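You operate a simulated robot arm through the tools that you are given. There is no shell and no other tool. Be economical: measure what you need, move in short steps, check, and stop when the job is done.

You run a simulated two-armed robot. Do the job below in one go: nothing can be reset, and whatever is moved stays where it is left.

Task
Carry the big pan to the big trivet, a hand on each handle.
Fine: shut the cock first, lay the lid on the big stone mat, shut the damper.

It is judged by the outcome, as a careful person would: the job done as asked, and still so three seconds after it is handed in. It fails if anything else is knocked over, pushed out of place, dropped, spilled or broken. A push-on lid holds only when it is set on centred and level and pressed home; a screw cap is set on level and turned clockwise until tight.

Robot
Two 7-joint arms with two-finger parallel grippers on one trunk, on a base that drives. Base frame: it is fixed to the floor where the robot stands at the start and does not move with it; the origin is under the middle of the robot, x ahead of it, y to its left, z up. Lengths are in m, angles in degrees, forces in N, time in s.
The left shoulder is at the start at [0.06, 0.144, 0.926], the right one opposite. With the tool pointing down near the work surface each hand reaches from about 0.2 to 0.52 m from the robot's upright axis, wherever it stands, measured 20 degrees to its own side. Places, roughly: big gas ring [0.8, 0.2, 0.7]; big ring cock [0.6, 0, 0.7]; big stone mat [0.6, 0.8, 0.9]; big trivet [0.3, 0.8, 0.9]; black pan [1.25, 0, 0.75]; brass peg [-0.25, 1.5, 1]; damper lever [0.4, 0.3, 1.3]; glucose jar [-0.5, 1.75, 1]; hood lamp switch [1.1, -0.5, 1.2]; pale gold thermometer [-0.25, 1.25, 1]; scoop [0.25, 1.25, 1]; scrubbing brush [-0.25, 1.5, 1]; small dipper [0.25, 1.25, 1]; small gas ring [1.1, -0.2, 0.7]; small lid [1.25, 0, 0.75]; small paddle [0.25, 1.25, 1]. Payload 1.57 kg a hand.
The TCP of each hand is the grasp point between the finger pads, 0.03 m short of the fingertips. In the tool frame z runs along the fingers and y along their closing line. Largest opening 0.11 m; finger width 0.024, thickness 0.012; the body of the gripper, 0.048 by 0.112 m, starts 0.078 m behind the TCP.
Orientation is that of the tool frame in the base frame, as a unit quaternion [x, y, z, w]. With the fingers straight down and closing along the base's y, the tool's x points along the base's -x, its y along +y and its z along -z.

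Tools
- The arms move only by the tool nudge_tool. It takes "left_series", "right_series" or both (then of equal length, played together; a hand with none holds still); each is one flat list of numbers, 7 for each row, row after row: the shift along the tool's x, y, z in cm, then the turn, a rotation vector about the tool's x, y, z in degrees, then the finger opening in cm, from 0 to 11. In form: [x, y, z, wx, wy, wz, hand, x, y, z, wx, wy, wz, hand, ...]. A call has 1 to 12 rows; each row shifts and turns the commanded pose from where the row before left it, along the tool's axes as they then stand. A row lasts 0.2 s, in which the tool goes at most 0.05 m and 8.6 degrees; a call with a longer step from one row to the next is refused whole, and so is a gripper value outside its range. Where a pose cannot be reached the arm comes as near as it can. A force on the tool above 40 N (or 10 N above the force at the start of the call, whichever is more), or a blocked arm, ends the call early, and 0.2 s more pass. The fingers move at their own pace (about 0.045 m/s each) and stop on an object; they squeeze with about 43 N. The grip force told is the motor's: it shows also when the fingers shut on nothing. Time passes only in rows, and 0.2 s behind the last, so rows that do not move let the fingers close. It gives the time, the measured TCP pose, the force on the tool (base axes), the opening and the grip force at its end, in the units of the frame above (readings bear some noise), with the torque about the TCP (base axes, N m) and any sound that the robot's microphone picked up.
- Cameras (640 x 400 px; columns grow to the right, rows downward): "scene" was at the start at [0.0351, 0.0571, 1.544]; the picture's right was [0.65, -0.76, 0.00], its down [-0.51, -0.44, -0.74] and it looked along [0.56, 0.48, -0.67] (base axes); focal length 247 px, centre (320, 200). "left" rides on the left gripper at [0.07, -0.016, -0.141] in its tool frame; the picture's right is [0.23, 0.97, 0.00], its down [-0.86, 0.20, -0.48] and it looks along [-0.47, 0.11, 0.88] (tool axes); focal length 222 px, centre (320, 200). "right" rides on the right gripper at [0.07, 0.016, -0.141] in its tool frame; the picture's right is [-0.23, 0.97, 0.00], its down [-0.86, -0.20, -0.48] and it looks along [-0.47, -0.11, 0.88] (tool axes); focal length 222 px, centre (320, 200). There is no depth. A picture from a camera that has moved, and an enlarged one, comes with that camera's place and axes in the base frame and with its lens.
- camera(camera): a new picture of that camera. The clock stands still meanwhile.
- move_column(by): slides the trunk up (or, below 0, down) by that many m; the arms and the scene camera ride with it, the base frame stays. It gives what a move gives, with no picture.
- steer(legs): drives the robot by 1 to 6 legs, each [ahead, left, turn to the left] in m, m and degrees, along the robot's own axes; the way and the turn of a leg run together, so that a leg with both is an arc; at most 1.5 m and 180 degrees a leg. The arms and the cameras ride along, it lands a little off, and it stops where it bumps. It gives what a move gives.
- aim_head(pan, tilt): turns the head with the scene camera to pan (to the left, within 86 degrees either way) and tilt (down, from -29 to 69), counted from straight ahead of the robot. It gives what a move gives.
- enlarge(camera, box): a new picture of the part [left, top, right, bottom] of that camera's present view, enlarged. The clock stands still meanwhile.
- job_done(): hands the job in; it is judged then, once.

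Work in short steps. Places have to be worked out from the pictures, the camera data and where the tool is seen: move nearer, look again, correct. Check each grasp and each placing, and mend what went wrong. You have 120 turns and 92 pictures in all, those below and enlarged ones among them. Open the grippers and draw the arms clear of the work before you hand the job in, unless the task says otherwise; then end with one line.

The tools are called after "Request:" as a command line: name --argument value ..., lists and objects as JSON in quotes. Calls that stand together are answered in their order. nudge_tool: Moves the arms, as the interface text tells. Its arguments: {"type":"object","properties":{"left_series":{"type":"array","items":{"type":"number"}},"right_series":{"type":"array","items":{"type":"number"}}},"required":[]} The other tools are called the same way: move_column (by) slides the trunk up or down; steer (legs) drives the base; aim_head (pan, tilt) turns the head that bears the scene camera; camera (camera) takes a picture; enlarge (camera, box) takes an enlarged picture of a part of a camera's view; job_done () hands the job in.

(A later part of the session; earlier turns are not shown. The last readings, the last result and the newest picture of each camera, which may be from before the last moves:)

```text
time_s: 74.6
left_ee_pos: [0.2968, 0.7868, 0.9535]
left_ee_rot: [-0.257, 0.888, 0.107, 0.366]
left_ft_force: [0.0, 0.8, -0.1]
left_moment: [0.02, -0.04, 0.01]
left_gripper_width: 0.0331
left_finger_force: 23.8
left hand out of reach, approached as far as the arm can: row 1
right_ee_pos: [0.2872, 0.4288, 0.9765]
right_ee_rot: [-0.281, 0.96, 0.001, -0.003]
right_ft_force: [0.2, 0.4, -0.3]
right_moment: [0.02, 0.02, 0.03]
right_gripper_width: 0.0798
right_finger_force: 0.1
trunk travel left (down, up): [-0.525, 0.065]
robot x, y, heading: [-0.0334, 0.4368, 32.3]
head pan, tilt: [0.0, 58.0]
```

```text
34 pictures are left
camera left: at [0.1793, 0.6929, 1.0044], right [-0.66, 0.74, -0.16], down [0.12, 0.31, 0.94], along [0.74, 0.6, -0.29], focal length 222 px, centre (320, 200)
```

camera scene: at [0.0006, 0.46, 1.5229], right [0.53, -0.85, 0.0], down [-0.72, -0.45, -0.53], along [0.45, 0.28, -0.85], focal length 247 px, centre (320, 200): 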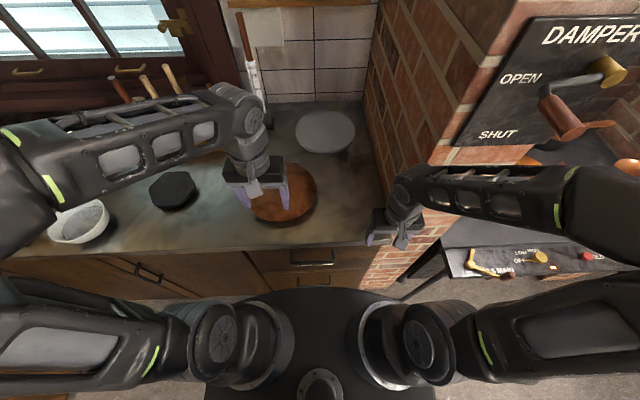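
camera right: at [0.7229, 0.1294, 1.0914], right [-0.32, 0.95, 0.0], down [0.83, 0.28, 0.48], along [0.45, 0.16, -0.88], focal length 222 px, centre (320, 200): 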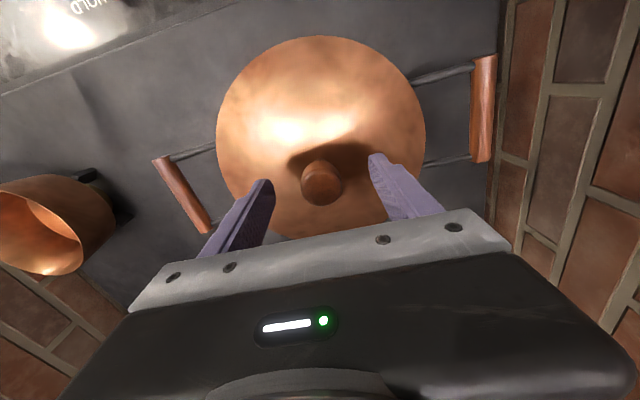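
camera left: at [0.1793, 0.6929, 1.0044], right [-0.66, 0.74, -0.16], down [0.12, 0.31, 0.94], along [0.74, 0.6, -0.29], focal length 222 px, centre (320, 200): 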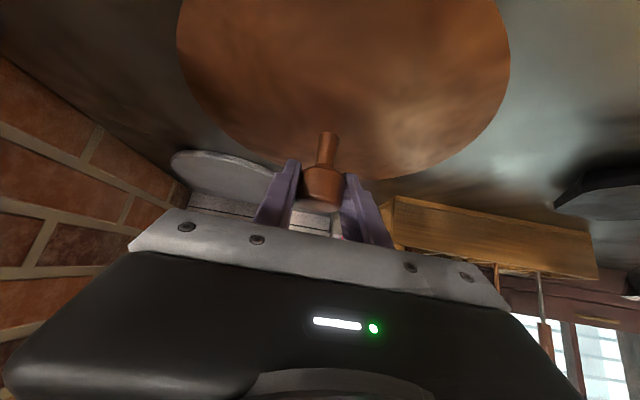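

Gripped. Lift 5 cm straight up, then move forward/right toward the mat to see the reach.

Request:
nudge_tool --left_series '[-0.7, 0, -0.7, 0, 0, 0, 2, -1.2, 0, -1.2, 0, 0, 0, 2, -1.2, 0, -1.2, 0, 0, 0, 2, -1.0, 0, -1.0, 0, 0, 0, 2]'

Request:
nudge_tool --left_series '[-2.1, -1.7, 2.1, 0, 0, 0, 2, -2.1, -1.7, 2.1, 0, 0, 0, 2, -2.1, -1.7, 2.1, 0, 0, 0, 2, -2.1, -1.7, 2.1, 0, 0, 0, 2]'

Request:
camera --camera "scene"

```text
time_s: 75.6
left_ee_pos: [0.2949, 0.7849, 1.011]
left_ee_rot: [-0.257, 0.888, 0.106, 0.367]
left_ft_force: [0.1, -0.7, -2.7]
left_moment: [-0.02, 0.05, -0.01]
left_gripper_width: 0.0329
left_finger_force: 40.9
right_ee_pos: [0.2866, 0.4294, 0.9769]
right_ee_rot: [-0.281, 0.96, 0.001, -0.003]
right_ft_force: [-0.2, -0.2, 0.1]
right_moment: [-0.01, -0.01, 0.02]
right_gripper_width: 0.0798
right_finger_force: 0.0
trunk travel left (down, up): [-0.525, 0.065]
robot x, y, heading: [-0.0373, 0.433, 32.2]
head pan, tilt: [0.0, 58.0]
```

```text
time_s: 76.6
left_ee_pos: [0.4337, 0.7917, 1.0098]
left_ee_rot: [-0.257, 0.888, 0.107, 0.367]
left_ft_force: [0.3, -0.2, -3.0]
left_moment: [-0.01, 0.02, -0.01]
left_gripper_width: 0.0329
left_finger_force: 40.3
right_ee_pos: [0.2869, 0.4296, 0.9751]
right_ee_rot: [-0.28, 0.96, 0.0, -0.003]
right_ft_force: [0.4, 0.5, -0.3]
right_moment: [0.0, 0.02, 0.03]
right_gripper_width: 0.08
right_finger_force: 0.1
trunk travel left (down, up): [-0.525, 0.065]
robot x, y, heading: [-0.0344, 0.4358, 32.3]
head pan, tilt: [0.0, 58.0]
```

```text
33 pictures are left
camera scene: at [-0.0001, 0.4588, 1.523], right [0.53, -0.85, 0.0], down [-0.72, -0.45, -0.53], along [0.45, 0.28, -0.85], focal length 247 px, centre (320, 200)
```

scene: 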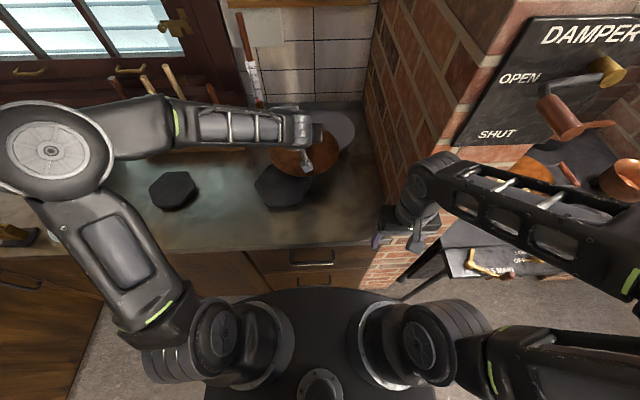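

Reach is good. Continue to above the mat (≈[0.585,0.81]).

Request:
nudge_tool --left_series '[-2.4, -1.5, 2.4, 0, 0, 0, 2, -2.4, -1.5, 2.4, 0, 0, 0, 2, -2.4, -1.5, 2.4, 0, 0, 0, 2, -2.3, -1.5, 2.3, 0, 0, 0, 2]'

Request:
camera --camera "scene"

Request:
enlarge --camera "scene" --box '[240, 80, 400, 200]'

```text
time_s: 77.6
left_ee_pos: [0.5779, 0.8141, 1.0113]
left_ee_rot: [-0.257, 0.888, 0.107, 0.367]
left_ft_force: [-0.1, 0.0, -2.4]
left_moment: [0.02, 0.03, 0.02]
left_gripper_width: 0.0327
left_finger_force: 40.7
right_ee_pos: [0.2875, 0.4284, 0.9764]
right_ee_rot: [-0.281, 0.96, 0.002, -0.004]
right_ft_force: [0.0, 0.4, -0.2]
right_moment: [0.02, -0.01, 0.01]
right_gripper_width: 0.0804
right_finger_force: 0.1
trunk travel left (down, up): [-0.525, 0.065]
robot x, y, heading: [-0.0372, 0.4345, 32.1]
head pan, tilt: [0.0, 58.0]
```

```text
32 pictures are left
camera scene: at [-0.0002, 0.4589, 1.523], right [0.53, -0.85, 0.0], down [-0.72, -0.45, -0.53], along [0.45, 0.28, -0.85], focal length 247 px, centre (320, 200)
```

scene: 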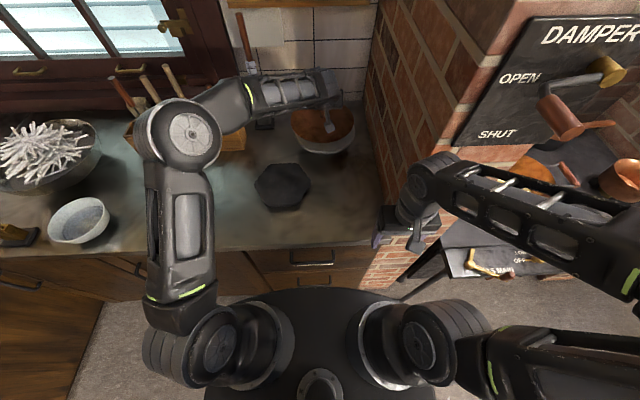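

```text
3.33 times, centred on (320, 140) of scene
camera zoom: at [-0.0002, 0.4589, 1.523], right [0.53, -0.85, 0.0], down [-0.72, -0.45, -0.53], along [0.45, 0.28, -0.85], focal length 824 px, centre (320, 400)
```

zoom: 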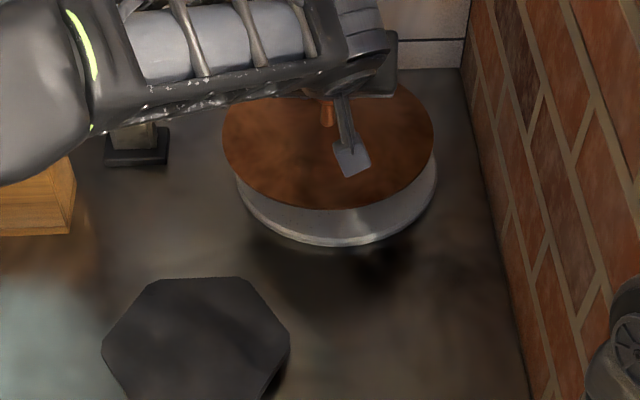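

Lid nearly above the mat; shift 1.3 cm forward, 1 cm right, and lower.

Request:
nudge_tool --left_series '[-0.9, -1, 0.9, 0, 0, 0, 2, 1.2, 0, 1.2, 0, 0, 0, 2, 1.2, 0, 1.2, 0, 0, 0, 2, 1.2, 0, 1.2, 0, 0, 0, 2]'

Request:
enlarge --camera "scene" --box '[240, 80, 400, 200]'

```text
time_s: 78.6
left_ee_pos: [0.5943, 0.8125, 0.9596]
left_ee_rot: [-0.257, 0.888, 0.107, 0.367]
left_ft_force: [0.4, -0.5, -2.2]
left_moment: [0.01, -0.01, 0.03]
left_gripper_width: 0.0329
left_finger_force: 40.6
right_ee_pos: [0.2858, 0.4285, 0.9753]
right_ee_rot: [-0.28, 0.96, 0.001, -0.003]
right_ft_force: [-0.3, 0.2, -0.1]
right_moment: [0.0, 0.0, -0.01]
right_gripper_width: 0.0799
right_finger_force: 0.1
trunk travel left (down, up): [-0.525, 0.065]
robot x, y, heading: [-0.036, 0.437, 32.1]
head pan, tilt: [0.0, 58.0]
```

```text
3.33 times, centred on (320, 140) of scene
camera zoom: at [-0.0007, 0.459, 1.523], right [0.53, -0.85, 0.0], down [-0.72, -0.45, -0.53], along [0.45, 0.28, -0.85], focal length 824 px, centre (320, 400)
```

zoom: 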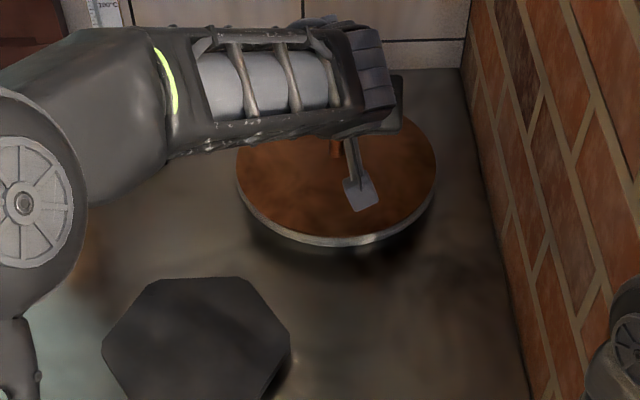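

Well centred. Lower slowly to contact.

Request:
nudge_tool --left_series '[0.35, 0, 0.35, 0, 0, 0, 2, 0.35, 0, 0.35, 0, 0, 0, 2]'

Request:
nudge_tool --left_series '[0.25, 0, 0.25, 0, 0, 0, 2, 0.25, 0, 0.25, 0, 0, 0, 2]'

Request:
nudge_tool --left_series '[0.25, 0, 0.25, 0, 0, 0, 2, 0.25, 0, 0.25, 0, 0, 0, 2]'

```text
time_s: 79.2
left_ee_pos: [0.5941, 0.8128, 0.9504]
left_ee_rot: [-0.257, 0.888, 0.107, 0.367]
left_ft_force: [0.7, 0.1, -2.9]
left_moment: [0.0, 0.0, -0.02]
left_gripper_width: 0.0328
left_finger_force: 41.4
right_ee_pos: [0.2854, 0.4289, 0.9762]
right_ee_rot: [-0.281, 0.96, 0.002, -0.003]
right_ft_force: [-0.4, -0.9, 0.7]
right_moment: [0.01, 0.0, 0.02]
right_gripper_width: 0.0797
right_finger_force: 0.1
trunk travel left (down, up): [-0.525, 0.065]
robot x, y, heading: [-0.0349, 0.4332, 32.2]
head pan, tilt: [0.0, 58.0]
```

```text
time_s: 79.8
left_ee_pos: [0.593, 0.8124, 0.9431]
left_ee_rot: [-0.257, 0.887, 0.106, 0.368]
left_ft_force: [-0.6, 0.0, -3.1]
left_moment: [-0.03, -0.01, -0.02]
left_gripper_width: 0.0328
left_finger_force: 40.4
right_ee_pos: [0.2872, 0.4284, 0.9757]
right_ee_rot: [-0.281, 0.96, 0.001, -0.003]
right_ft_force: [1.1, -0.6, -0.1]
right_moment: [0.01, 0.0, 0.03]
right_gripper_width: 0.0798
right_finger_force: 0.1
trunk travel left (down, up): [-0.525, 0.065]
robot x, y, heading: [-0.0361, 0.4338, 32.8]
head pan, tilt: [0.0, 58.0]
```

```text
time_s: 80.4
left_ee_pos: [0.5924, 0.8126, 0.9417]
left_ee_rot: [-0.258, 0.886, 0.108, 0.37]
left_ft_force: [-4.7, 3.4, 15.9]
left_moment: [-0.28, 0.86, -0.03]
left_gripper_width: 0.0327
left_finger_force: 41.0
right_ee_pos: [0.2847, 0.4285, 0.9758]
right_ee_rot: [-0.281, 0.96, 0.001, -0.002]
right_ft_force: [0.4, 0.7, -0.5]
right_moment: [0.01, -0.03, -0.01]
right_gripper_width: 0.0798
right_finger_force: 0.1
trunk travel left (down, up): [-0.525, 0.065]
robot x, y, heading: [-0.0376, 0.4341, 32.2]
head pan, tilt: [0.0, 58.0]
```

Lid rests on the mat. Ease, release, rise and withdraw.

Request:
nudge_tool --left_series '[-0.1, 0, -0.1, 0, 0, 0, 2, 0, 0, 0, 0, 0, 0, 6, 0, 0, 0, 0, 0, 0, 8, 0, 0, 0, 0, 0, 0, 8, -1.4, 0, -1.4, 0, 0, 0, 8, -1.8, 0, -1.8, 0, 0, 0, 8, -1.8, 0, -1.8, 0, 0, 0, 8, 2.6, 1.6, -2.6, 0, 0, 0, 8, 2.6, 1.6, -2.6, 0, 0, 0, 8, 2.6, 1.6, -2.6, 0, 0, 0, 8, 2.6, 1.6, -2.6, 0, 0, 0, 8, 2.6, 1.6, -2.6, 0, 0, 0, 8]'

Request:
camera --camera "scene"

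```text
time_s: 83.0
left_ee_pos: [0.3915, 0.7804, 1.0118]
left_ee_rot: [-0.257, 0.887, 0.106, 0.368]
left_ft_force: [-0.2, 0.1, -0.1]
left_moment: [-0.01, -0.05, 0.02]
left_gripper_width: 0.0801
left_finger_force: 0.1
right_ee_pos: [0.2853, 0.4294, 0.9759]
right_ee_rot: [-0.281, 0.96, 0.0, -0.003]
right_ft_force: [-0.8, 0.1, -0.1]
right_moment: [0.01, -0.02, -0.01]
right_gripper_width: 0.0801
right_finger_force: 0.0
trunk travel left (down, up): [-0.525, 0.065]
robot x, y, heading: [-0.0373, 0.4337, 32.3]
head pan, tilt: [0.0, 58.0]
```

```text
29 pictures are left
camera scene: at [-0.0024, 0.459, 1.5231], right [0.53, -0.85, 0.0], down [-0.72, -0.45, -0.53], along [0.45, 0.28, -0.85], focal length 247 px, centre (320, 200)
```

scene: 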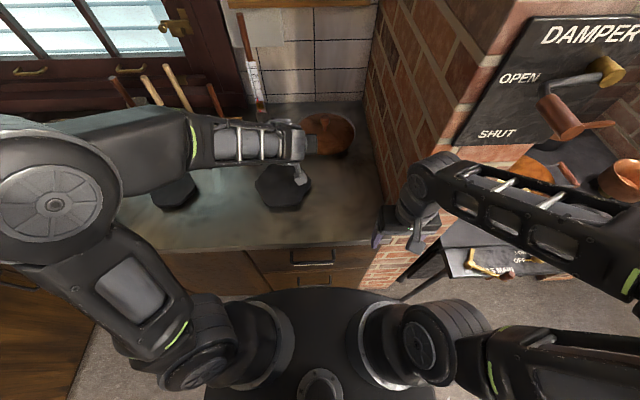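

Lid is on the mat. Next the damper with the right hand: untilt and retract the left arm, back off 0.13 m, slide right 0.13 m and raise the column.

Request:
nudge_tool --left_series '[0, 1, -2, 0, 7.5, 0, 8, 0, 1, -2, 0, 7.5, 0, 8, 0, 1, -2, 0, 7.5, 0, 8, 0, 1, -2, 0, 7.5, 0, 8, 0, 1, -2, 0, 7.5, 0, 8, 0, 1, -2, 0, 7.5, 0, 8, 4, 0.5, 0, 0, 0, 0, 8, 4, 0.5, 0, 0, 0, 0, 8, 4, 0.5, 0, 0, 0, 0, 8]'

Request:
steer --legs '[[-0.13, 0, 0], [0, -0.13, 0]]'

Request:
move_column --by 0.06

```text
time_s: 85.0
left_ee_pos: [0.2136, 0.7509, 1.0957]
left_ee_rot: [-0.278, 0.96, 0.01, 0.031]
left_ft_force: [0.2, 0.3, -0.8]
left_moment: [0.0, 0.0, 0.02]
left_gripper_width: 0.0799
left_finger_force: 0.1
left hand out of reach, approached as far as the arm can: row 6
right_ee_pos: [0.2862, 0.429, 0.977]
right_ee_rot: [-0.281, 0.96, 0.0, -0.003]
right_ft_force: [0.3, -0.3, -0.4]
right_moment: [-0.01, -0.02, 0.0]
right_gripper_width: 0.0799
right_finger_force: 0.0
trunk travel left (down, up): [-0.525, 0.065]
robot x, y, heading: [-0.0347, 0.4331, 32.5]
head pan, tilt: [0.0, 58.0]
```

```text
time_s: 87.2
left_ee_pos: [0.172, 0.5721, 1.0969]
left_ee_rot: [-0.281, 0.959, 0.01, 0.03]
left_ft_force: [0.2, -0.2, 0.4]
left_moment: [0.04, 0.02, -0.02]
left_gripper_width: 0.0801
left_finger_force: 0.0
right_ee_pos: [0.2449, 0.2495, 0.9754]
right_ee_rot: [-0.282, 0.959, 0.002, -0.003]
right_ft_force: [0.7, -0.6, 0.0]
right_moment: [0.03, 0.0, 0.01]
right_gripper_width: 0.0799
right_finger_force: 0.1
trunk travel left (down, up): [-0.525, 0.065]
robot x, y, heading: [-0.0781, 0.2543, 32.7]
head pan, tilt: [0.0, 58.0]
```

```text
time_s: 88.2
left_ee_pos: [0.1717, 0.5732, 1.1578]
left_ee_rot: [-0.282, 0.959, 0.01, 0.031]
left_ft_force: [0.0, -0.3, 0.4]
left_moment: [0.02, -0.01, 0.02]
left_gripper_width: 0.0801
left_finger_force: 0.1
right_ee_pos: [0.2443, 0.2509, 1.0361]
right_ee_rot: [-0.282, 0.959, 0.0, -0.003]
right_ft_force: [-0.2, 0.3, -0.3]
right_moment: [-0.01, 0.01, 0.01]
right_gripper_width: 0.0799
right_finger_force: 0.1
trunk travel left (down, up): [-0.585, 0.005]
robot x, y, heading: [-0.0794, 0.2546, 32.7]
head pan, tilt: [0.0, 58.0]
```

Back off a bit more for wrist room, then raise and tilt the right hand to point forward at lever height.

Request:
steer --legs '[[-0.13, 0, 0]]'

Request:
nudge_tool --right_series '[-2, 0, -3, 0, -7.5, 0, 8, -2.39, 0, -2.97, 0, -7.5, 0, 8, -2.7, 0, -2.4, 0, -7.5, 0, 8, -3.0, 0, -2.0, 0, -7.5, 0, 8, -3.2, 0, -1.6, 0, -7.5, 0, 8, -1.83, 0, -2.38, 0, -7.5, 0, 8, -2.12, 0, -2.12, 0, -7.5, 0, 8, -2.38, 0, -1.83, 0, -7.5, 0, 8, -2.6, 0, -1.5, 0, -7.5, 0, 8, -2.77, 0, -1.15, 0, -7.5, 0, 8]'

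Request:
aim_head --pan -15 --tilt 35

Request:
camera --camera "scene"

```text
time_s: 89.5
left_ee_pos: [0.0575, 0.4987, 1.1562]
left_ee_rot: [-0.28, 0.959, 0.009, 0.031]
left_ft_force: [-1.0, -0.6, 0.4]
left_moment: [0.02, -0.01, 0.03]
left_gripper_width: 0.0797
left_finger_force: 0.0
right_ee_pos: [0.1302, 0.1772, 1.0369]
right_ee_rot: [-0.281, 0.96, 0.0, -0.003]
right_ft_force: [-1.1, -0.2, 0.1]
right_moment: [0.03, -0.02, -0.02]
right_gripper_width: 0.0801
right_finger_force: 0.1
trunk travel left (down, up): [-0.585, 0.005]
robot x, y, heading: [-0.1923, 0.1808, 32.5]
head pan, tilt: [0.0, 58.0]
```

```text
time_s: 91.7
left_ee_pos: [0.0571, 0.4996, 1.1571]
left_ee_rot: [-0.278, 0.96, 0.009, 0.032]
left_ft_force: [-0.5, 0.1, 1.2]
left_moment: [0.02, -0.02, -0.01]
left_gripper_width: 0.0803
left_finger_force: 0.0
right_ee_pos: [0.2147, 0.2322, 1.3366]
right_ee_rot: [-0.222, 0.762, 0.172, 0.583]
right_ft_force: [-0.4, 0.3, 1.6]
right_moment: [0.0, 0.01, 0.01]
right_gripper_width: 0.08
right_finger_force: 0.1
trunk travel left (down, up): [-0.585, 0.005]
robot x, y, heading: [-0.1899, 0.1857, 32.5]
head pan, tilt: [0.0, 58.0]
```

```text
time_s: 92.6
left_ee_pos: [0.0574, 0.4993, 1.1569]
left_ee_rot: [-0.278, 0.96, 0.009, 0.031]
left_ft_force: [0.0, -0.3, -0.5]
left_moment: [0.07, -0.02, 0.02]
left_gripper_width: 0.08
left_finger_force: 0.0
right_ee_pos: [0.2139, 0.2318, 1.3362]
right_ee_rot: [-0.223, 0.763, 0.172, 0.582]
right_ft_force: [0.5, 0.3, -1.1]
right_moment: [0.02, 0.01, 0.03]
right_gripper_width: 0.0799
right_finger_force: 0.0
trunk travel left (down, up): [-0.585, 0.005]
robot x, y, heading: [-0.1906, 0.1839, 32.4]
head pan, tilt: [-15.0, 35.0]
```

```text
28 pictures are left
camera scene: at [-0.1322, 0.1962, 1.6149], right [0.3, -0.95, 0.0], down [-0.55, -0.17, -0.82], along [0.78, 0.25, -0.57], focal length 247 px, centre (320, 200)
```

scene: 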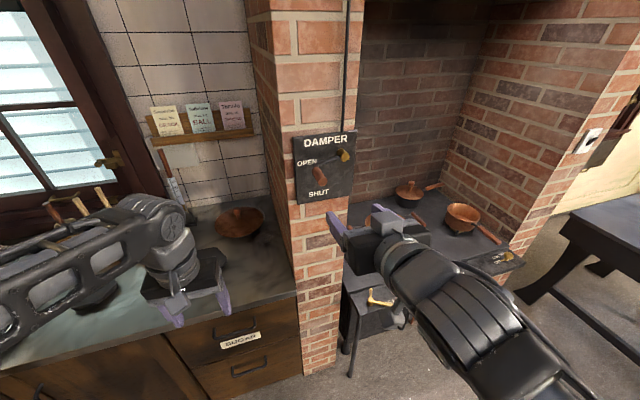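

Request:
camera --camera "right"

```text
27 pictures are left
camera right: at [0.0751, 0.1619, 1.306], right [-0.47, 0.85, 0.22], down [-0.09, -0.3, 0.95], along [0.88, 0.43, 0.22], focal length 222 px, centre (320, 200)
```

right: 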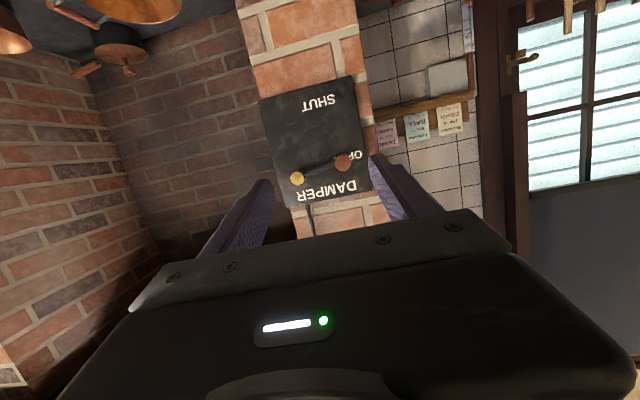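

Lever handle confirmed ≈[0.325,0.335,1.333]. Shift left 2.9 cm, advance onto it and close.

Request:
nudge_tool --right_series '[0, 2.9, 0, 0, 0, 0, 8, -1.0, 0, 3.8, 0, 0, 0, 8, -1.0, 0, 3.8, 0, 0, 0, 8, -1.0, 0, 3.8, 0, 0, 0, 8, -1.0, 0, 3.8, 0, 0, 0, 8, 0, 0, 0, 0, 0, 0, 8]'

Request:
camera --camera "right"

Request:
enlarge --camera "scene" --box '[270, 110, 430, 260]'

```text
time_s: 94.0
left_ee_pos: [0.057, 0.4981, 1.1567]
left_ee_rot: [-0.278, 0.96, 0.009, 0.031]
left_ft_force: [-0.3, -0.1, 0.9]
left_moment: [-0.02, 0.02, 0.0]
left_gripper_width: 0.0803
left_finger_force: 0.1
right_ee_pos: [0.3313, 0.3438, 1.3353]
right_ee_rot: [-0.222, 0.763, 0.172, 0.583]
right_ft_force: [-0.5, 0.9, 0.3]
right_moment: [0.0, -0.06, -0.04]
right_gripper_width: 0.0798
right_finger_force: 0.1
trunk travel left (down, up): [-0.585, 0.005]
robot x, y, heading: [-0.1916, 0.1822, 32.6]
head pan, tilt: [-15.0, 35.0]
```

```text
26 pictures are left
camera right: at [0.1925, 0.274, 1.305], right [-0.48, 0.85, 0.22], down [-0.09, -0.3, 0.95], along [0.88, 0.43, 0.22], focal length 222 px, centre (320, 200)
```

right: 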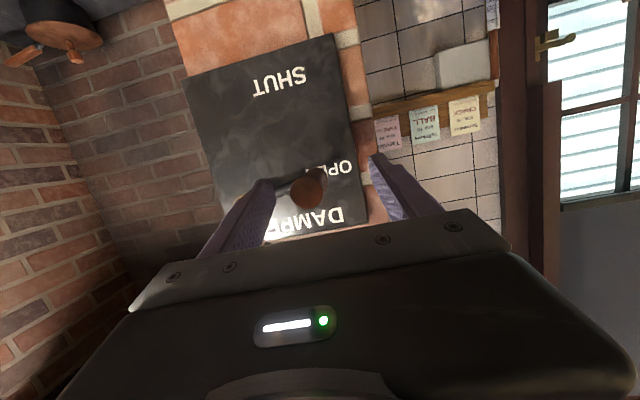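

```text
2.67 times, centred on (350, 185) of scene
camera zoom: at [-0.1328, 0.1955, 1.615], right [0.3, -0.95, 0.0], down [-0.55, -0.17, -0.82], along [0.78, 0.25, -0.57], focal length 659 px, centre (240, 240)
```

zoom: 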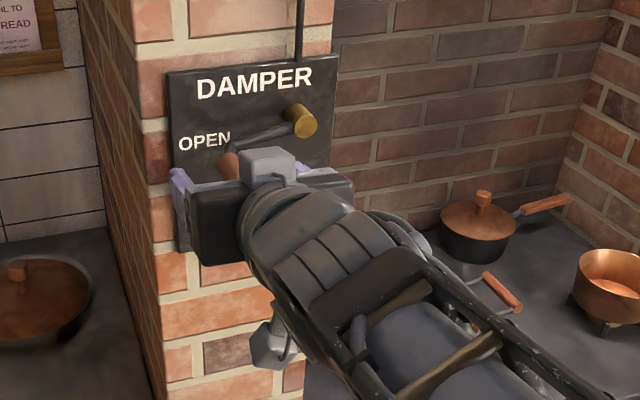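

Handle lies between the fingers, ~1 cm to the right of centre; shift and close.

Request:
nudge_tool --right_series '[0, -0.9, 0, 0, 0, 0, 8, 0, 0, 0, 0, 0, 0, 4, 0, 0, 0, 0, 0, 0, 2, 0, 0, 0, 0, 0, 0, 1.5, 0, 0, 0, 0, 0, 0, 1.5]'

```text
time_s: 95.2
left_ee_pos: [0.057, 0.501, 1.1564]
left_ee_rot: [-0.28, 0.96, 0.008, 0.031]
left_ft_force: [-0.3, -0.5, 0.6]
left_moment: [-0.01, 0.02, 0.03]
left_gripper_width: 0.08
left_finger_force: 0.0
right_ee_pos: [0.3355, 0.3393, 1.3347]
right_ee_rot: [-0.225, 0.763, 0.172, 0.582]
right_ft_force: [-5.7, 6.9, -3.0]
right_moment: [0.0, 0.12, 0.7]
right_gripper_width: 0.0235
right_finger_force: 13.7
trunk travel left (down, up): [-0.585, 0.005]
robot x, y, heading: [-0.1923, 0.1848, 32.7]
head pan, tilt: [-15.0, 35.0]
```

Gripped. Pull it along the arc down and to the right.

Request:
nudge_tool --right_series '[0.6, -0.26, 0.16, 0, 0, 0, 1.5, 0.6, -0.27, 0.16, 0, 0, 0, 1.5, 0.55, -0.37, 0.15, 0, 0, 0, 1.5, 0.55, -0.37, 0.15, 0, 0, 0, 1.5, 0.48, -0.46, 0.13, 0, 0, 0, 1.5, 0.48, -0.47, 0.13, 0, 0, 0, 1.5, 0.39, -0.54, 0.1, 0, 0, 0, 1.5, 0.39, -0.55, 0.1, 0, 0, 0, 1.5]'

Request:
enlarge --camera "scene" --box '[270, 110, 430, 260]'

Request:
camera --camera "right"

```text
time_s: 96.4
left_ee_pos: [0.0587, 0.5037, 1.1559]
left_ee_rot: [-0.28, 0.959, 0.009, 0.031]
left_ft_force: [0.9, -0.8, 1.4]
left_moment: [0.03, 0.05, 0.0]
left_gripper_width: 0.08
left_finger_force: 0.2
right_ee_pos: [0.3409, 0.33, 1.3049]
right_ee_rot: [-0.234, 0.761, 0.174, 0.579]
right_ft_force: [-3.4, 17.8, -7.8]
right_moment: [0.11, -0.33, 1.89]
right_gripper_width: 0.0223
right_finger_force: 35.8
trunk travel left (down, up): [-0.585, 0.005]
robot x, y, heading: [-0.1908, 0.1846, 32.7]
head pan, tilt: [-15.0, 35.0]
stopped in row 6 (right hand): the force on the tool passed its limit at 42 N (the readings are from after the stop); the commanded pose is now the measured one
```

```text
2.67 times, centred on (350, 185) of scene
camera zoom: at [-0.1307, 0.1984, 1.615], right [0.3, -0.95, 0.0], down [-0.55, -0.17, -0.82], along [0.78, 0.25, -0.57], focal length 659 px, centre (240, 240)
```

zoom: 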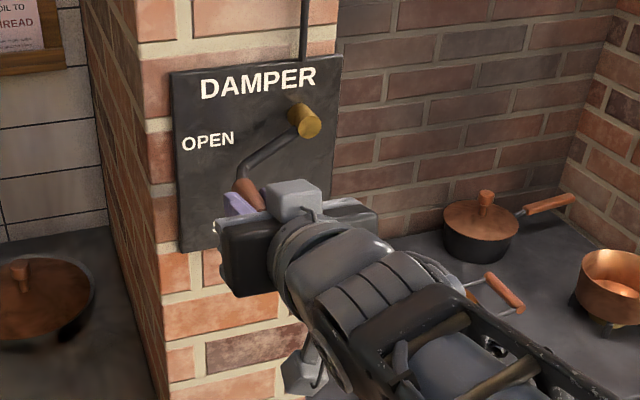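

```text
23 pictures are left
camera right: at [0.2032, 0.2565, 1.2759], right [-0.49, 0.84, 0.21], down [-0.08, -0.29, 0.95], along [0.87, 0.45, 0.21], focal length 222 px, centre (320, 200)
```

right: 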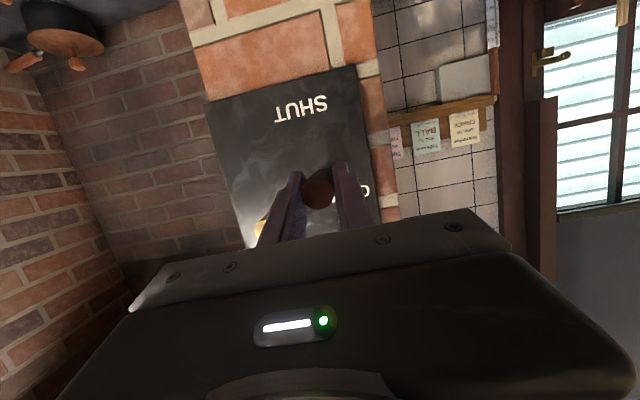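

Lever has moved ~20–25°; sideways force built up, so I continue with a more downward path.

Request:
nudge_tool --right_series '[0.5, -0.15, 0.13, 0, 0, 0, 1.5, 0.5, -0.25, 0.13, 0, 0, 0, 1.5, 0.45, -0.3, 0.12, 0, 0, 0, 1.5, 0.42, -0.32, 0.11, 0, 0, 0, 1.5, 0.4, -0.35, 0.1, 0, 0, 0, 1.5]'

Request:
nudge_tool --right_series '[0.4, -0.3, 0.1, 0, 0, 0, 1.5, 0.38, -0.4, 0.1, 0, 0, 0, 1.5, 0.35, -0.42, 0.09, 0, 0, 0, 1.5, 0.33, -0.44, 0.09, 0, 0, 0, 1.5]'

Request:
enlarge --camera "scene" --box '[270, 110, 430, 260]'

```text
time_s: 97.6
left_ee_pos: [0.0584, 0.5034, 1.1554]
left_ee_rot: [-0.279, 0.96, 0.008, 0.031]
left_ft_force: [0.3, 0.3, -1.0]
left_moment: [0.0, 0.03, -0.04]
left_gripper_width: 0.0801
left_finger_force: 0.1
right_ee_pos: [0.3491, 0.3159, 1.2814]
right_ee_rot: [-0.23, 0.764, 0.171, 0.578]
right_ft_force: [2.7, 19.1, -8.3]
right_moment: [-0.68, 0.41, 1.69]
right_gripper_width: 0.0227
right_finger_force: 35.4
trunk travel left (down, up): [-0.585, 0.005]
robot x, y, heading: [-0.1913, 0.181, 32.4]
head pan, tilt: [-15.0, 35.0]
```

```text
time_s: 98.6
left_ee_pos: [0.0595, 0.5032, 1.1558]
left_ee_rot: [-0.28, 0.96, 0.008, 0.03]
left_ft_force: [0.8, -0.2, -0.4]
left_moment: [-0.02, 0.02, 0.02]
left_gripper_width: 0.0798
left_finger_force: 0.0
right_ee_pos: [0.3591, 0.3004, 1.2689]
right_ee_rot: [-0.229, 0.763, 0.172, 0.579]
right_ft_force: [11.3, 11.4, 4.0]
right_moment: [-0.56, 0.22, 1.57]
right_gripper_width: 0.0229
right_finger_force: 35.4
trunk travel left (down, up): [-0.585, 0.005]
robot x, y, heading: [-0.1914, 0.1842, 32.6]
head pan, tilt: [-15.0, 35.0]
```

```text
2.67 times, centred on (350, 185) of scene
camera zoom: at [-0.1303, 0.1989, 1.615], right [0.3, -0.95, 0.0], down [-0.55, -0.17, -0.82], along [0.78, 0.25, -0.57], focal length 659 px, centre (240, 240)
```

zoom: 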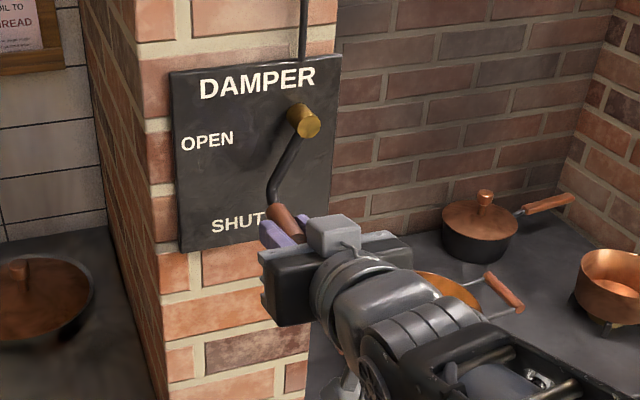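

Lever is now about at SHUT; I push further gently to find the stop.

Request:
nudge_tool --right_series '[0.2, -0.4, 0.05, 0, 0, 0, 1.5, 0.15, -0.45, 0.05, 0, 0, 0, 1.5, 0.1, -0.45, 0.03, 0, 0, 0, 1.5, 0.05, -0.45, 0.03, 0, 0, 0, 1.5]'

Request:
enlarge --camera "scene" --box '[270, 110, 430, 260]'

```text
time_s: 99.6
left_ee_pos: [0.0581, 0.5031, 1.1561]
left_ee_rot: [-0.28, 0.96, 0.009, 0.03]
left_ft_force: [0.2, 0.5, -1.1]
left_moment: [-0.01, -0.04, -0.01]
left_gripper_width: 0.08
left_finger_force: 0.1
right_ee_pos: [0.3686, 0.2867, 1.261]
right_ee_rot: [-0.229, 0.764, 0.171, 0.579]
right_ft_force: [8.7, 12.5, 0.0]
right_moment: [-0.64, 0.26, 1.48]
right_gripper_width: 0.0227
right_finger_force: 35.7
trunk travel left (down, up): [-0.585, 0.005]
robot x, y, heading: [-0.1921, 0.182, 32.7]
head pan, tilt: [-15.0, 35.0]
```

```text
2.67 times, centred on (350, 185) of scene
camera zoom: at [-0.1305, 0.1993, 1.6148], right [0.3, -0.95, 0.0], down [-0.55, -0.17, -0.82], along [0.78, 0.25, -0.57], focal length 659 px, centre (240, 240)
```

zoom: 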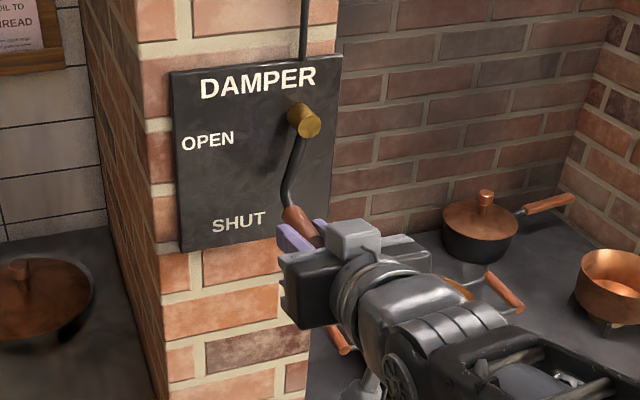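

Still moving freely and nearly vertical; a bit further.

Request:
nudge_tool --right_series '[0.05, -0.4, 0, 0, 0, 0, 1.5, 0, -0.4, 0, 0, 0, 0, 1.5, 0, -0.4, 0, 0, 0, 0, 1.5, 0, -0.4, 0, 0, 0, 0, 1.5]'

Request:
enlarge --camera "scene" --box '[270, 110, 430, 260]'

```text
time_s: 100.6
left_ee_pos: [0.0577, 0.5023, 1.1563]
left_ee_rot: [-0.28, 0.96, 0.01, 0.029]
left_ft_force: [-0.3, -0.1, 0.4]
left_moment: [0.0, -0.04, 0.0]
left_gripper_width: 0.0801
left_finger_force: 0.0
right_ee_pos: [0.3776, 0.2733, 1.2591]
right_ee_rot: [-0.229, 0.764, 0.172, 0.577]
right_ft_force: [4.6, 10.1, -11.5]
right_moment: [-0.65, 0.4, 1.59]
right_gripper_width: 0.0225
right_finger_force: 35.1
trunk travel left (down, up): [-0.585, 0.005]
robot x, y, heading: [-0.1893, 0.1831, 32.5]
head pan, tilt: [-15.0, 35.0]
```

```text
2.67 times, centred on (350, 185) of scene
camera zoom: at [-0.1301, 0.1989, 1.6147], right [0.3, -0.95, 0.0], down [-0.55, -0.17, -0.82], along [0.78, 0.25, -0.58], focal length 659 px, centre (240, 240)
```

zoom: 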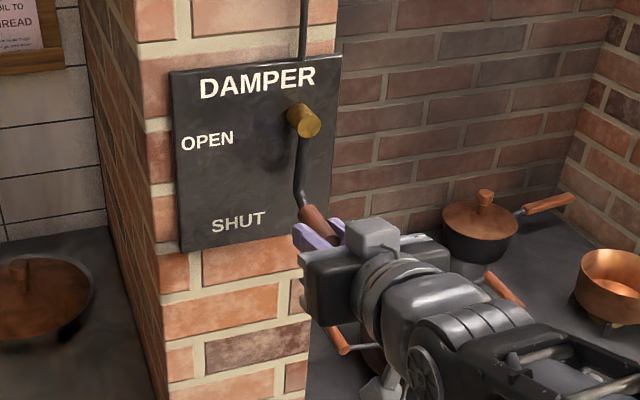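

About 80° down and no stop yet; continue gently to the stop.

Request:
nudge_tool --right_series '[-0.05, -0.4, 0, 0, 0, 0, 1.5, -0.1, -0.4, 0, 0, 0, 0, 1.5, -0.1, -0.4, 0, 0, 0, 0, 1.5, -0.1, -0.4, 0, 0, 0, 0, 1.5, -0.1, -0.4, 0, 0, 0, 0, 1.5]'

Request:
enlarge --camera "scene" --box '[270, 110, 430, 260]'

```text
time_s: 101.5
left_ee_pos: [0.0571, 0.5029, 1.1569]
left_ee_rot: [-0.281, 0.959, 0.009, 0.031]
left_ft_force: [1.5, 0.0, 0.0]
left_moment: [0.05, -0.01, 0.01]
left_gripper_width: 0.0803
left_finger_force: 0.0
right_ee_pos: [0.3807, 0.268, 1.2597]
right_ee_rot: [-0.238, 0.764, 0.174, 0.574]
right_ft_force: [0.8, 12.3, -3.3]
right_moment: [0.07, -0.09, 1.79]
right_gripper_width: 0.0219
right_finger_force: 34.4
trunk travel left (down, up): [-0.585, 0.005]
robot x, y, heading: [-0.1909, 0.1828, 32.6]
head pan, tilt: [-15.0, 35.0]
stopped in row 4 (right hand): the force on the tool passed its limit at 41 N (the readings are from after the stop); the commanded pose is now the measured one
```

```text
2.67 times, centred on (350, 185) of scene
camera zoom: at [-0.1311, 0.1982, 1.6154], right [0.3, -0.95, 0.0], down [-0.55, -0.17, -0.82], along [0.78, 0.25, -0.57], focal length 659 px, centre (240, 240)
```

zoom: 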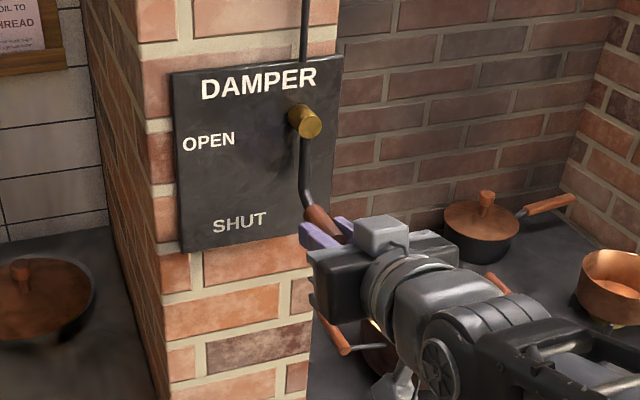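

The lever hit its stop, pointing straight down: damper shut. Release, withdraw and untilt the hand.

Request:
nudge_tool --right_series '[0, 0.3, 0, 0, 0, 0, 5, 0, 0, 0, 0, 0, 0, 6, 0, 0, 0, 0, 0, 0, 6, 1.0, 0, -3.8, 0, 0, 0, 6, 1.0, 0, -3.8, 0, 0, 0, 6, 1.0, 0, -3.8, 0, 0, 0, 6, 1.0, 0, -3.8, 0, 0, 0, 6]'

Request:
enlarge --camera "scene" --box '[270, 110, 430, 260]'

Request:
nudge_tool --right_series '[1.9, 0, 0.5, 0, 7.5, 0, 8, 1.85, 0, 0.77, 0, 7.5, 0, 8, 1.73, 0, 1, 0, 7.5, 0, 8, 1.6, 0, 1.2, 0, 7.5, 0, 8, 1.4, 0, 1.4, 0, 7.5, 0, 8, 1.2, 0, 1.6, 0, 7.5, 0, 8, 1, 0, 1.73, 0, 7.5, 0, 8, 0.77, 0, 1.85, 0, 7.5, 0, 8, 0.5, 0, 1.9, 0, 7.5, 0, 8, 0.2, 0, 2, 0, 7.5, 0, 8]'

```text
time_s: 103.2
left_ee_pos: [0.0557, 0.501, 1.1562]
left_ee_rot: [-0.28, 0.959, 0.01, 0.032]
left_ft_force: [0.4, 0.0, -0.2]
left_moment: [0.0, -0.01, 0.04]
left_gripper_width: 0.0802
left_finger_force: 0.0
right_ee_pos: [0.2653, 0.1819, 1.2989]
right_ee_rot: [-0.234, 0.766, 0.173, 0.574]
right_ft_force: [0.4, 0.1, 0.8]
right_moment: [0.04, -0.02, 0.01]
right_gripper_width: 0.0597
right_finger_force: 0.2
right hand out of reach, approached as far as the arm can: row 6, 7
trunk travel left (down, up): [-0.585, 0.005]
robot x, y, heading: [-0.1965, 0.1851, 32.5]
head pan, tilt: [-15.0, 35.0]
```

```text
2.67 times, centred on (350, 185) of scene
camera zoom: at [-0.1336, 0.196, 1.615], right [0.3, -0.95, 0.0], down [-0.55, -0.17, -0.82], along [0.78, 0.25, -0.57], focal length 659 px, centre (240, 240)
```

zoom: 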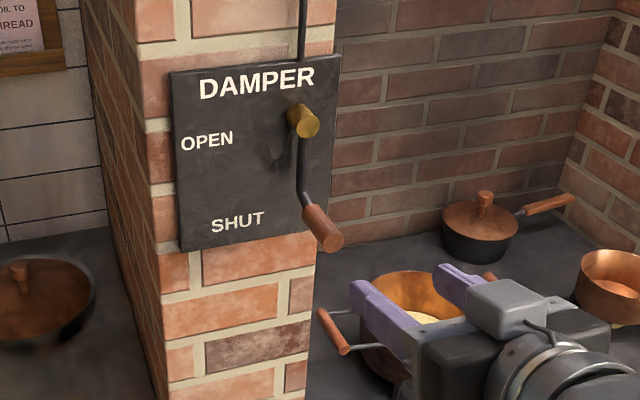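

```text
time_s: 105.3
left_ee_pos: [0.0574, 0.5018, 1.1559]
left_ee_rot: [-0.281, 0.959, 0.009, 0.031]
left_ft_force: [-0.8, -0.8, 0.5]
left_moment: [0.0, 0.02, -0.01]
left_gripper_width: 0.0801
left_finger_force: 0.1
right_ee_pos: [0.2672, 0.1801, 1.0964]
right_ee_rot: [-0.292, 0.956, -0.005, -0.011]
right_ft_force: [0.5, 0.1, -0.1]
right_moment: [-0.01, 0.03, 0.01]
right_gripper_width: 0.08
right_finger_force: 0.0
trunk travel left (down, up): [-0.585, 0.005]
robot x, y, heading: [-0.1933, 0.1842, 32.8]
head pan, tilt: [-15.0, 35.0]
```

Damper is shut. Now the pan: lower the column (to keep elbows under the damper lever), set both hands symmetric, and drive to in front of the pan.

Request:
steer --legs '[[0, -0.62, 0]]'

Request:
nudge_tool --left_series '[1.5, 0.8, 0, 0, 3.7, 0, 8, 1.5, 0.8, 0, 0, 0, 0, 8, 1.5, 0.8, 0, 0, 0, 0, 8, 1.5, 0.8, 0, 0, 0, 0, 8]' --right_series '[1.5, 2.2, -1.5, 0, 0, 0, 8, 1.5, 2.2, -1.5, 0, 0, 0, 8, 1.5, 2.2, -1.5, 0, 0, 0, 8, 1.5, 2.2, -1.5, 0, 0, 0, 8]'

Request:
move_column --by -0.15

Request:
steer --legs '[[0.12, 0, 3.2]]'

Request:
aim_head --pan 0 --tilt 55

Request:
camera --camera "scene"

```text
time_s: 108.9
left_ee_pos: [0.3941, -0.024, 1.1561]
left_ee_rot: [-0.286, 0.958, 0.009, 0.031]
left_ft_force: [0.2, -1.3, -0.8]
left_moment: [0.09, 0.02, 0.01]
left_gripper_width: 0.0799
left_finger_force: 0.0
right_ee_pos: [0.608, -0.3447, 1.0981]
right_ee_rot: [-0.298, 0.954, -0.005, -0.01]
right_ft_force: [-0.2, 0.1, 0.7]
right_moment: [-0.02, 0.01, 0.01]
right_gripper_width: 0.0798
right_finger_force: 0.0
trunk travel left (down, up): [-0.585, 0.005]
robot x, y, heading: [0.1454, -0.3454, 33.0]
head pan, tilt: [-15.0, 35.0]
```

```text
time_s: 109.9
left_ee_pos: [0.3256, -0.0317, 1.1576]
left_ee_rot: [-0.287, 0.958, 0.0, 0.001]
left_ft_force: [-0.2, 0.2, -0.1]
left_moment: [0.0, 0.0, -0.02]
left_gripper_width: 0.0803
left_finger_force: 0.1
right_ee_pos: [0.5112, -0.3014, 1.1616]
right_ee_rot: [-0.297, 0.955, -0.005, -0.009]
right_ft_force: [-0.6, -0.3, 0.6]
right_moment: [0.02, -0.03, -0.02]
right_gripper_width: 0.0802
right_finger_force: 0.0
trunk travel left (down, up): [-0.585, 0.005]
robot x, y, heading: [0.1475, -0.3405, 33.5]
head pan, tilt: [-15.0, 35.0]
```

```text
time_s: 111.6
left_ee_pos: [0.3267, -0.0313, 1.0081]
left_ee_rot: [-0.287, 0.958, 0.0, 0.0]
left_ft_force: [-0.1, -0.2, -0.8]
left_moment: [0.02, 0.02, -0.03]
left_gripper_width: 0.0802
left_finger_force: 0.0
right_ee_pos: [0.5119, -0.3018, 1.0097]
right_ee_rot: [-0.298, 0.955, -0.005, -0.01]
right_ft_force: [0.3, -0.7, -1.0]
right_moment: [-0.01, -0.02, 0.01]
right_gripper_width: 0.08
right_finger_force: 0.0
trunk travel left (down, up): [-0.435, 0.155]
robot x, y, heading: [0.1485, -0.3418, 33.4]
head pan, tilt: [-15.0, 35.0]
```

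```text
time_s: 112.8
left_ee_pos: [0.405, 0.0458, 1.0068]
left_ee_rot: [-0.314, 0.949, -0.001, 0.0]
left_ft_force: [0.1, 0.7, 0.0]
left_moment: [-0.02, 0.04, 0.03]
left_gripper_width: 0.0804
left_finger_force: 0.0
right_ee_pos: [0.6051, -0.2137, 1.0104]
right_ee_rot: [-0.324, 0.946, -0.006, -0.01]
right_ft_force: [0.5, 0.1, 0.2]
right_moment: [0.02, 0.09, 0.03]
right_gripper_width: 0.0799
right_finger_force: 0.0
trunk travel left (down, up): [-0.435, 0.155]
robot x, y, heading: [0.241, -0.2777, 36.4]
head pan, tilt: [-15.0, 35.0]
```

```text
time_s: 113.7
left_ee_pos: [0.404, 0.0445, 1.008]
left_ee_rot: [-0.315, 0.949, 0.0, 0.001]
left_ft_force: [-0.2, 0.3, -0.8]
left_moment: [0.01, 0.01, 0.02]
left_gripper_width: 0.08
left_finger_force: 0.1
right_ee_pos: [0.6049, -0.2136, 1.0105]
right_ee_rot: [-0.325, 0.946, -0.005, -0.01]
right_ft_force: [-0.1, 0.3, 0.0]
right_moment: [-0.01, -0.01, 0.02]
right_gripper_width: 0.0802
right_finger_force: 0.0
trunk travel left (down, up): [-0.435, 0.155]
robot x, y, heading: [0.2442, -0.2766, 36.7]
head pan, tilt: [0.0, 55.0]
```

```text
17 pictures are left
camera scene: at [0.2804, -0.2493, 1.4368], right [0.6, -0.8, 0.0], down [-0.66, -0.49, -0.57], along [0.46, 0.34, -0.82], focal length 247 px, centre (320, 200)
```

scene: 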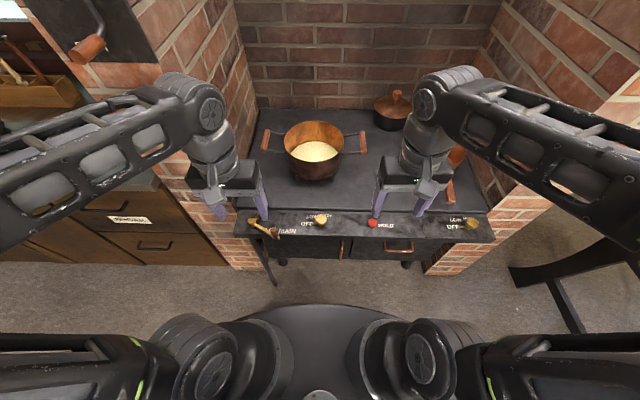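

Handles at ≈L[0.683,0.270], R[0.878,0.011], z≈0.87. To keep the left forearm clear of the pier I shift the robot 7.5 cm right with hands shifted left correspondingly, then approach.

Request:
steer --legs '[[0, -0.076, 0]]'

Request:
nudge_tool --left_series '[0, 3.1, 0, 0, 0, 0, 8, 0, 3.1, 0, 0, 0, 0, 8, 0, 3.0, 0, 0, 0, 0, 8]' --right_series '[0, 3.1, 0, 0, 0, 0, 8, 0, 3.1, 0, 0, 0, 0, 8, 0, 3.0, 0, 0, 0, 0, 8]'

Request:
steer --legs '[[0.14, 0, 0]]'

Request:
camera --camera "scene"

```text
time_s: 114.7
left_ee_pos: [0.4508, -0.0174, 1.0071]
left_ee_rot: [-0.313, 0.95, 0.001, 0.0]
left_ft_force: [0.1, -0.2, 0.7]
left_moment: [0.03, 0.01, 0.0]
left_gripper_width: 0.0801
left_finger_force: 0.1
right_ee_pos: [0.6499, -0.278, 1.0105]
right_ee_rot: [-0.324, 0.946, -0.005, -0.009]
right_ft_force: [0.4, -0.9, 0.6]
right_moment: [-0.01, 0.02, 0.0]
right_gripper_width: 0.08
right_finger_force: 0.2
trunk travel left (down, up): [-0.435, 0.155]
robot x, y, heading: [0.2921, -0.3386, 36.5]
head pan, tilt: [0.0, 55.0]
```

```text
time_s: 115.5
left_ee_pos: [0.395, 0.0559, 1.0055]
left_ee_rot: [-0.312, 0.95, 0.0, 0.0]
left_ft_force: [0.4, -0.3, 0.2]
left_moment: [-0.04, -0.03, 0.01]
left_gripper_width: 0.0802
left_finger_force: 0.0
right_ee_pos: [0.5951, -0.2016, 1.0094]
right_ee_rot: [-0.324, 0.946, -0.007, -0.009]
right_ft_force: [0.3, -0.8, 0.4]
right_moment: [-0.03, -0.03, 0.03]
right_gripper_width: 0.0801
right_finger_force: 0.2
trunk travel left (down, up): [-0.435, 0.155]
robot x, y, heading: [0.292, -0.3412, 36.6]
head pan, tilt: [0.0, 55.0]
```

```text
time_s: 116.8
left_ee_pos: [0.5108, 0.1402, 1.0073]
left_ee_rot: [-0.311, 0.95, 0.0, 0.0]
left_ft_force: [-0.4, 0.6, -0.2]
left_moment: [-0.02, 0.0, 0.01]
left_gripper_width: 0.08
left_finger_force: 0.1
right_ee_pos: [0.7128, -0.1168, 1.0087]
right_ee_rot: [-0.323, 0.946, -0.005, -0.01]
right_ft_force: [-0.1, 0.8, -0.2]
right_moment: [-0.03, 0.02, -0.01]
right_gripper_width: 0.08
right_finger_force: 0.0
trunk travel left (down, up): [-0.435, 0.155]
robot x, y, heading: [0.4046, -0.2528, 36.2]
head pan, tilt: [0.0, 55.0]
```

```text
16 pictures are left
camera scene: at [0.4428, -0.2247, 1.4367], right [0.59, -0.81, 0.0], down [-0.66, -0.49, -0.57], along [0.46, 0.34, -0.82], focal length 247 px, centre (320, 200)
```

scene: 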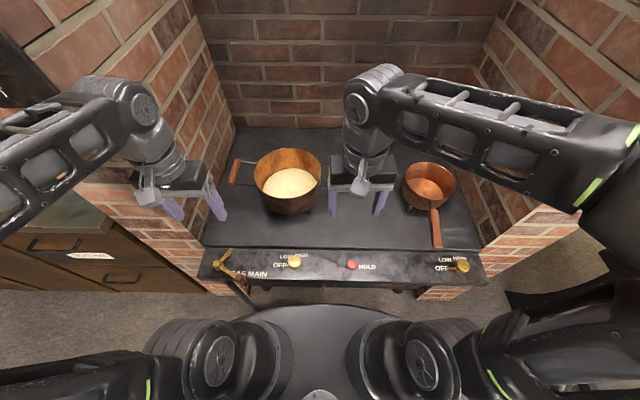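

Lower both hands 5.5 cm (keeps forearms below the damper lever), set opening 5 cm, creep 4 cm forward, and check the left forearm against pier/lever.

Request:
nudge_tool --left_series '[0, 0, 2, 0, 0, 0, 5, 0, 0, 2, 0, 0, 0, 5, 0, 0, 1.5, 0, 0, 0, 5]' --right_series '[0, 0, 2, 0, 0, 0, 5, 0, 0, 2, 0, 0, 0, 5, 0, 0, 1.5, 0, 0, 0, 5]'

Request:
steer --legs '[[0.04, 0, 0]]'

Request:
aim_head --pan 35 --tilt 40

Request:
camera --camera "scene"

```text
time_s: 117.7
left_ee_pos: [0.5136, 0.1396, 0.9502]
left_ee_rot: [-0.312, 0.95, 0.0, -0.001]
left_ft_force: [-0.1, 0.3, -0.2]
left_moment: [0.0, -0.05, -0.01]
left_gripper_width: 0.05
left_finger_force: 0.2
right_ee_pos: [0.7116, -0.1195, 0.9532]
right_ee_rot: [-0.323, 0.946, -0.005, -0.01]
right_ft_force: [-0.5, 0.5, 0.5]
right_moment: [0.0, 0.0, -0.04]
right_gripper_width: 0.0502
right_finger_force: 0.1
trunk travel left (down, up): [-0.435, 0.155]
robot x, y, heading: [0.4033, -0.2571, 36.3]
head pan, tilt: [0.0, 55.0]
```

```text
time_s: 118.5
left_ee_pos: [0.5457, 0.1639, 0.9493]
left_ee_rot: [-0.311, 0.95, 0.0, 0.0]
left_ft_force: [-0.3, 0.3, -0.3]
left_moment: [-0.01, -0.01, -0.02]
left_gripper_width: 0.0503
left_finger_force: 0.1
right_ee_pos: [0.7443, -0.0959, 0.9539]
right_ee_rot: [-0.323, 0.946, -0.006, -0.01]
right_ft_force: [-0.3, 0.1, -0.2]
right_moment: [0.0, 0.01, -0.02]
right_gripper_width: 0.0501
right_finger_force: 0.1
trunk travel left (down, up): [-0.435, 0.155]
robot x, y, heading: [0.4378, -0.2311, 36.1]
head pan, tilt: [0.0, 55.0]
```

```text
time_s: 119.5
left_ee_pos: [0.5442, 0.1633, 0.9506]
left_ee_rot: [-0.312, 0.95, 0.0, 0.0]
left_ft_force: [-0.9, 0.2, 0.3]
left_moment: [0.0, 0.0, 0.02]
left_gripper_width: 0.0499
left_finger_force: 0.1
right_ee_pos: [0.7428, -0.0962, 0.9541]
right_ee_rot: [-0.323, 0.946, -0.005, -0.01]
right_ft_force: [0.3, -0.5, 0.6]
right_moment: [-0.01, 0.01, 0.0]
right_gripper_width: 0.0501
right_finger_force: 0.1
trunk travel left (down, up): [-0.435, 0.155]
robot x, y, heading: [0.4387, -0.2276, 36.7]
head pan, tilt: [35.0, 40.0]
```

```text
15 pictures are left
camera scene: at [0.4428, -0.1643, 1.4574], right [0.95, -0.32, 0.0], down [-0.21, -0.61, -0.77], along [0.25, 0.73, -0.64], focal length 247 px, centre (320, 200)
```

scene: 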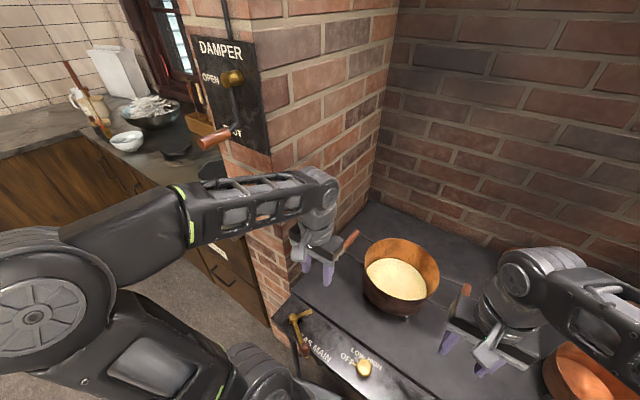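

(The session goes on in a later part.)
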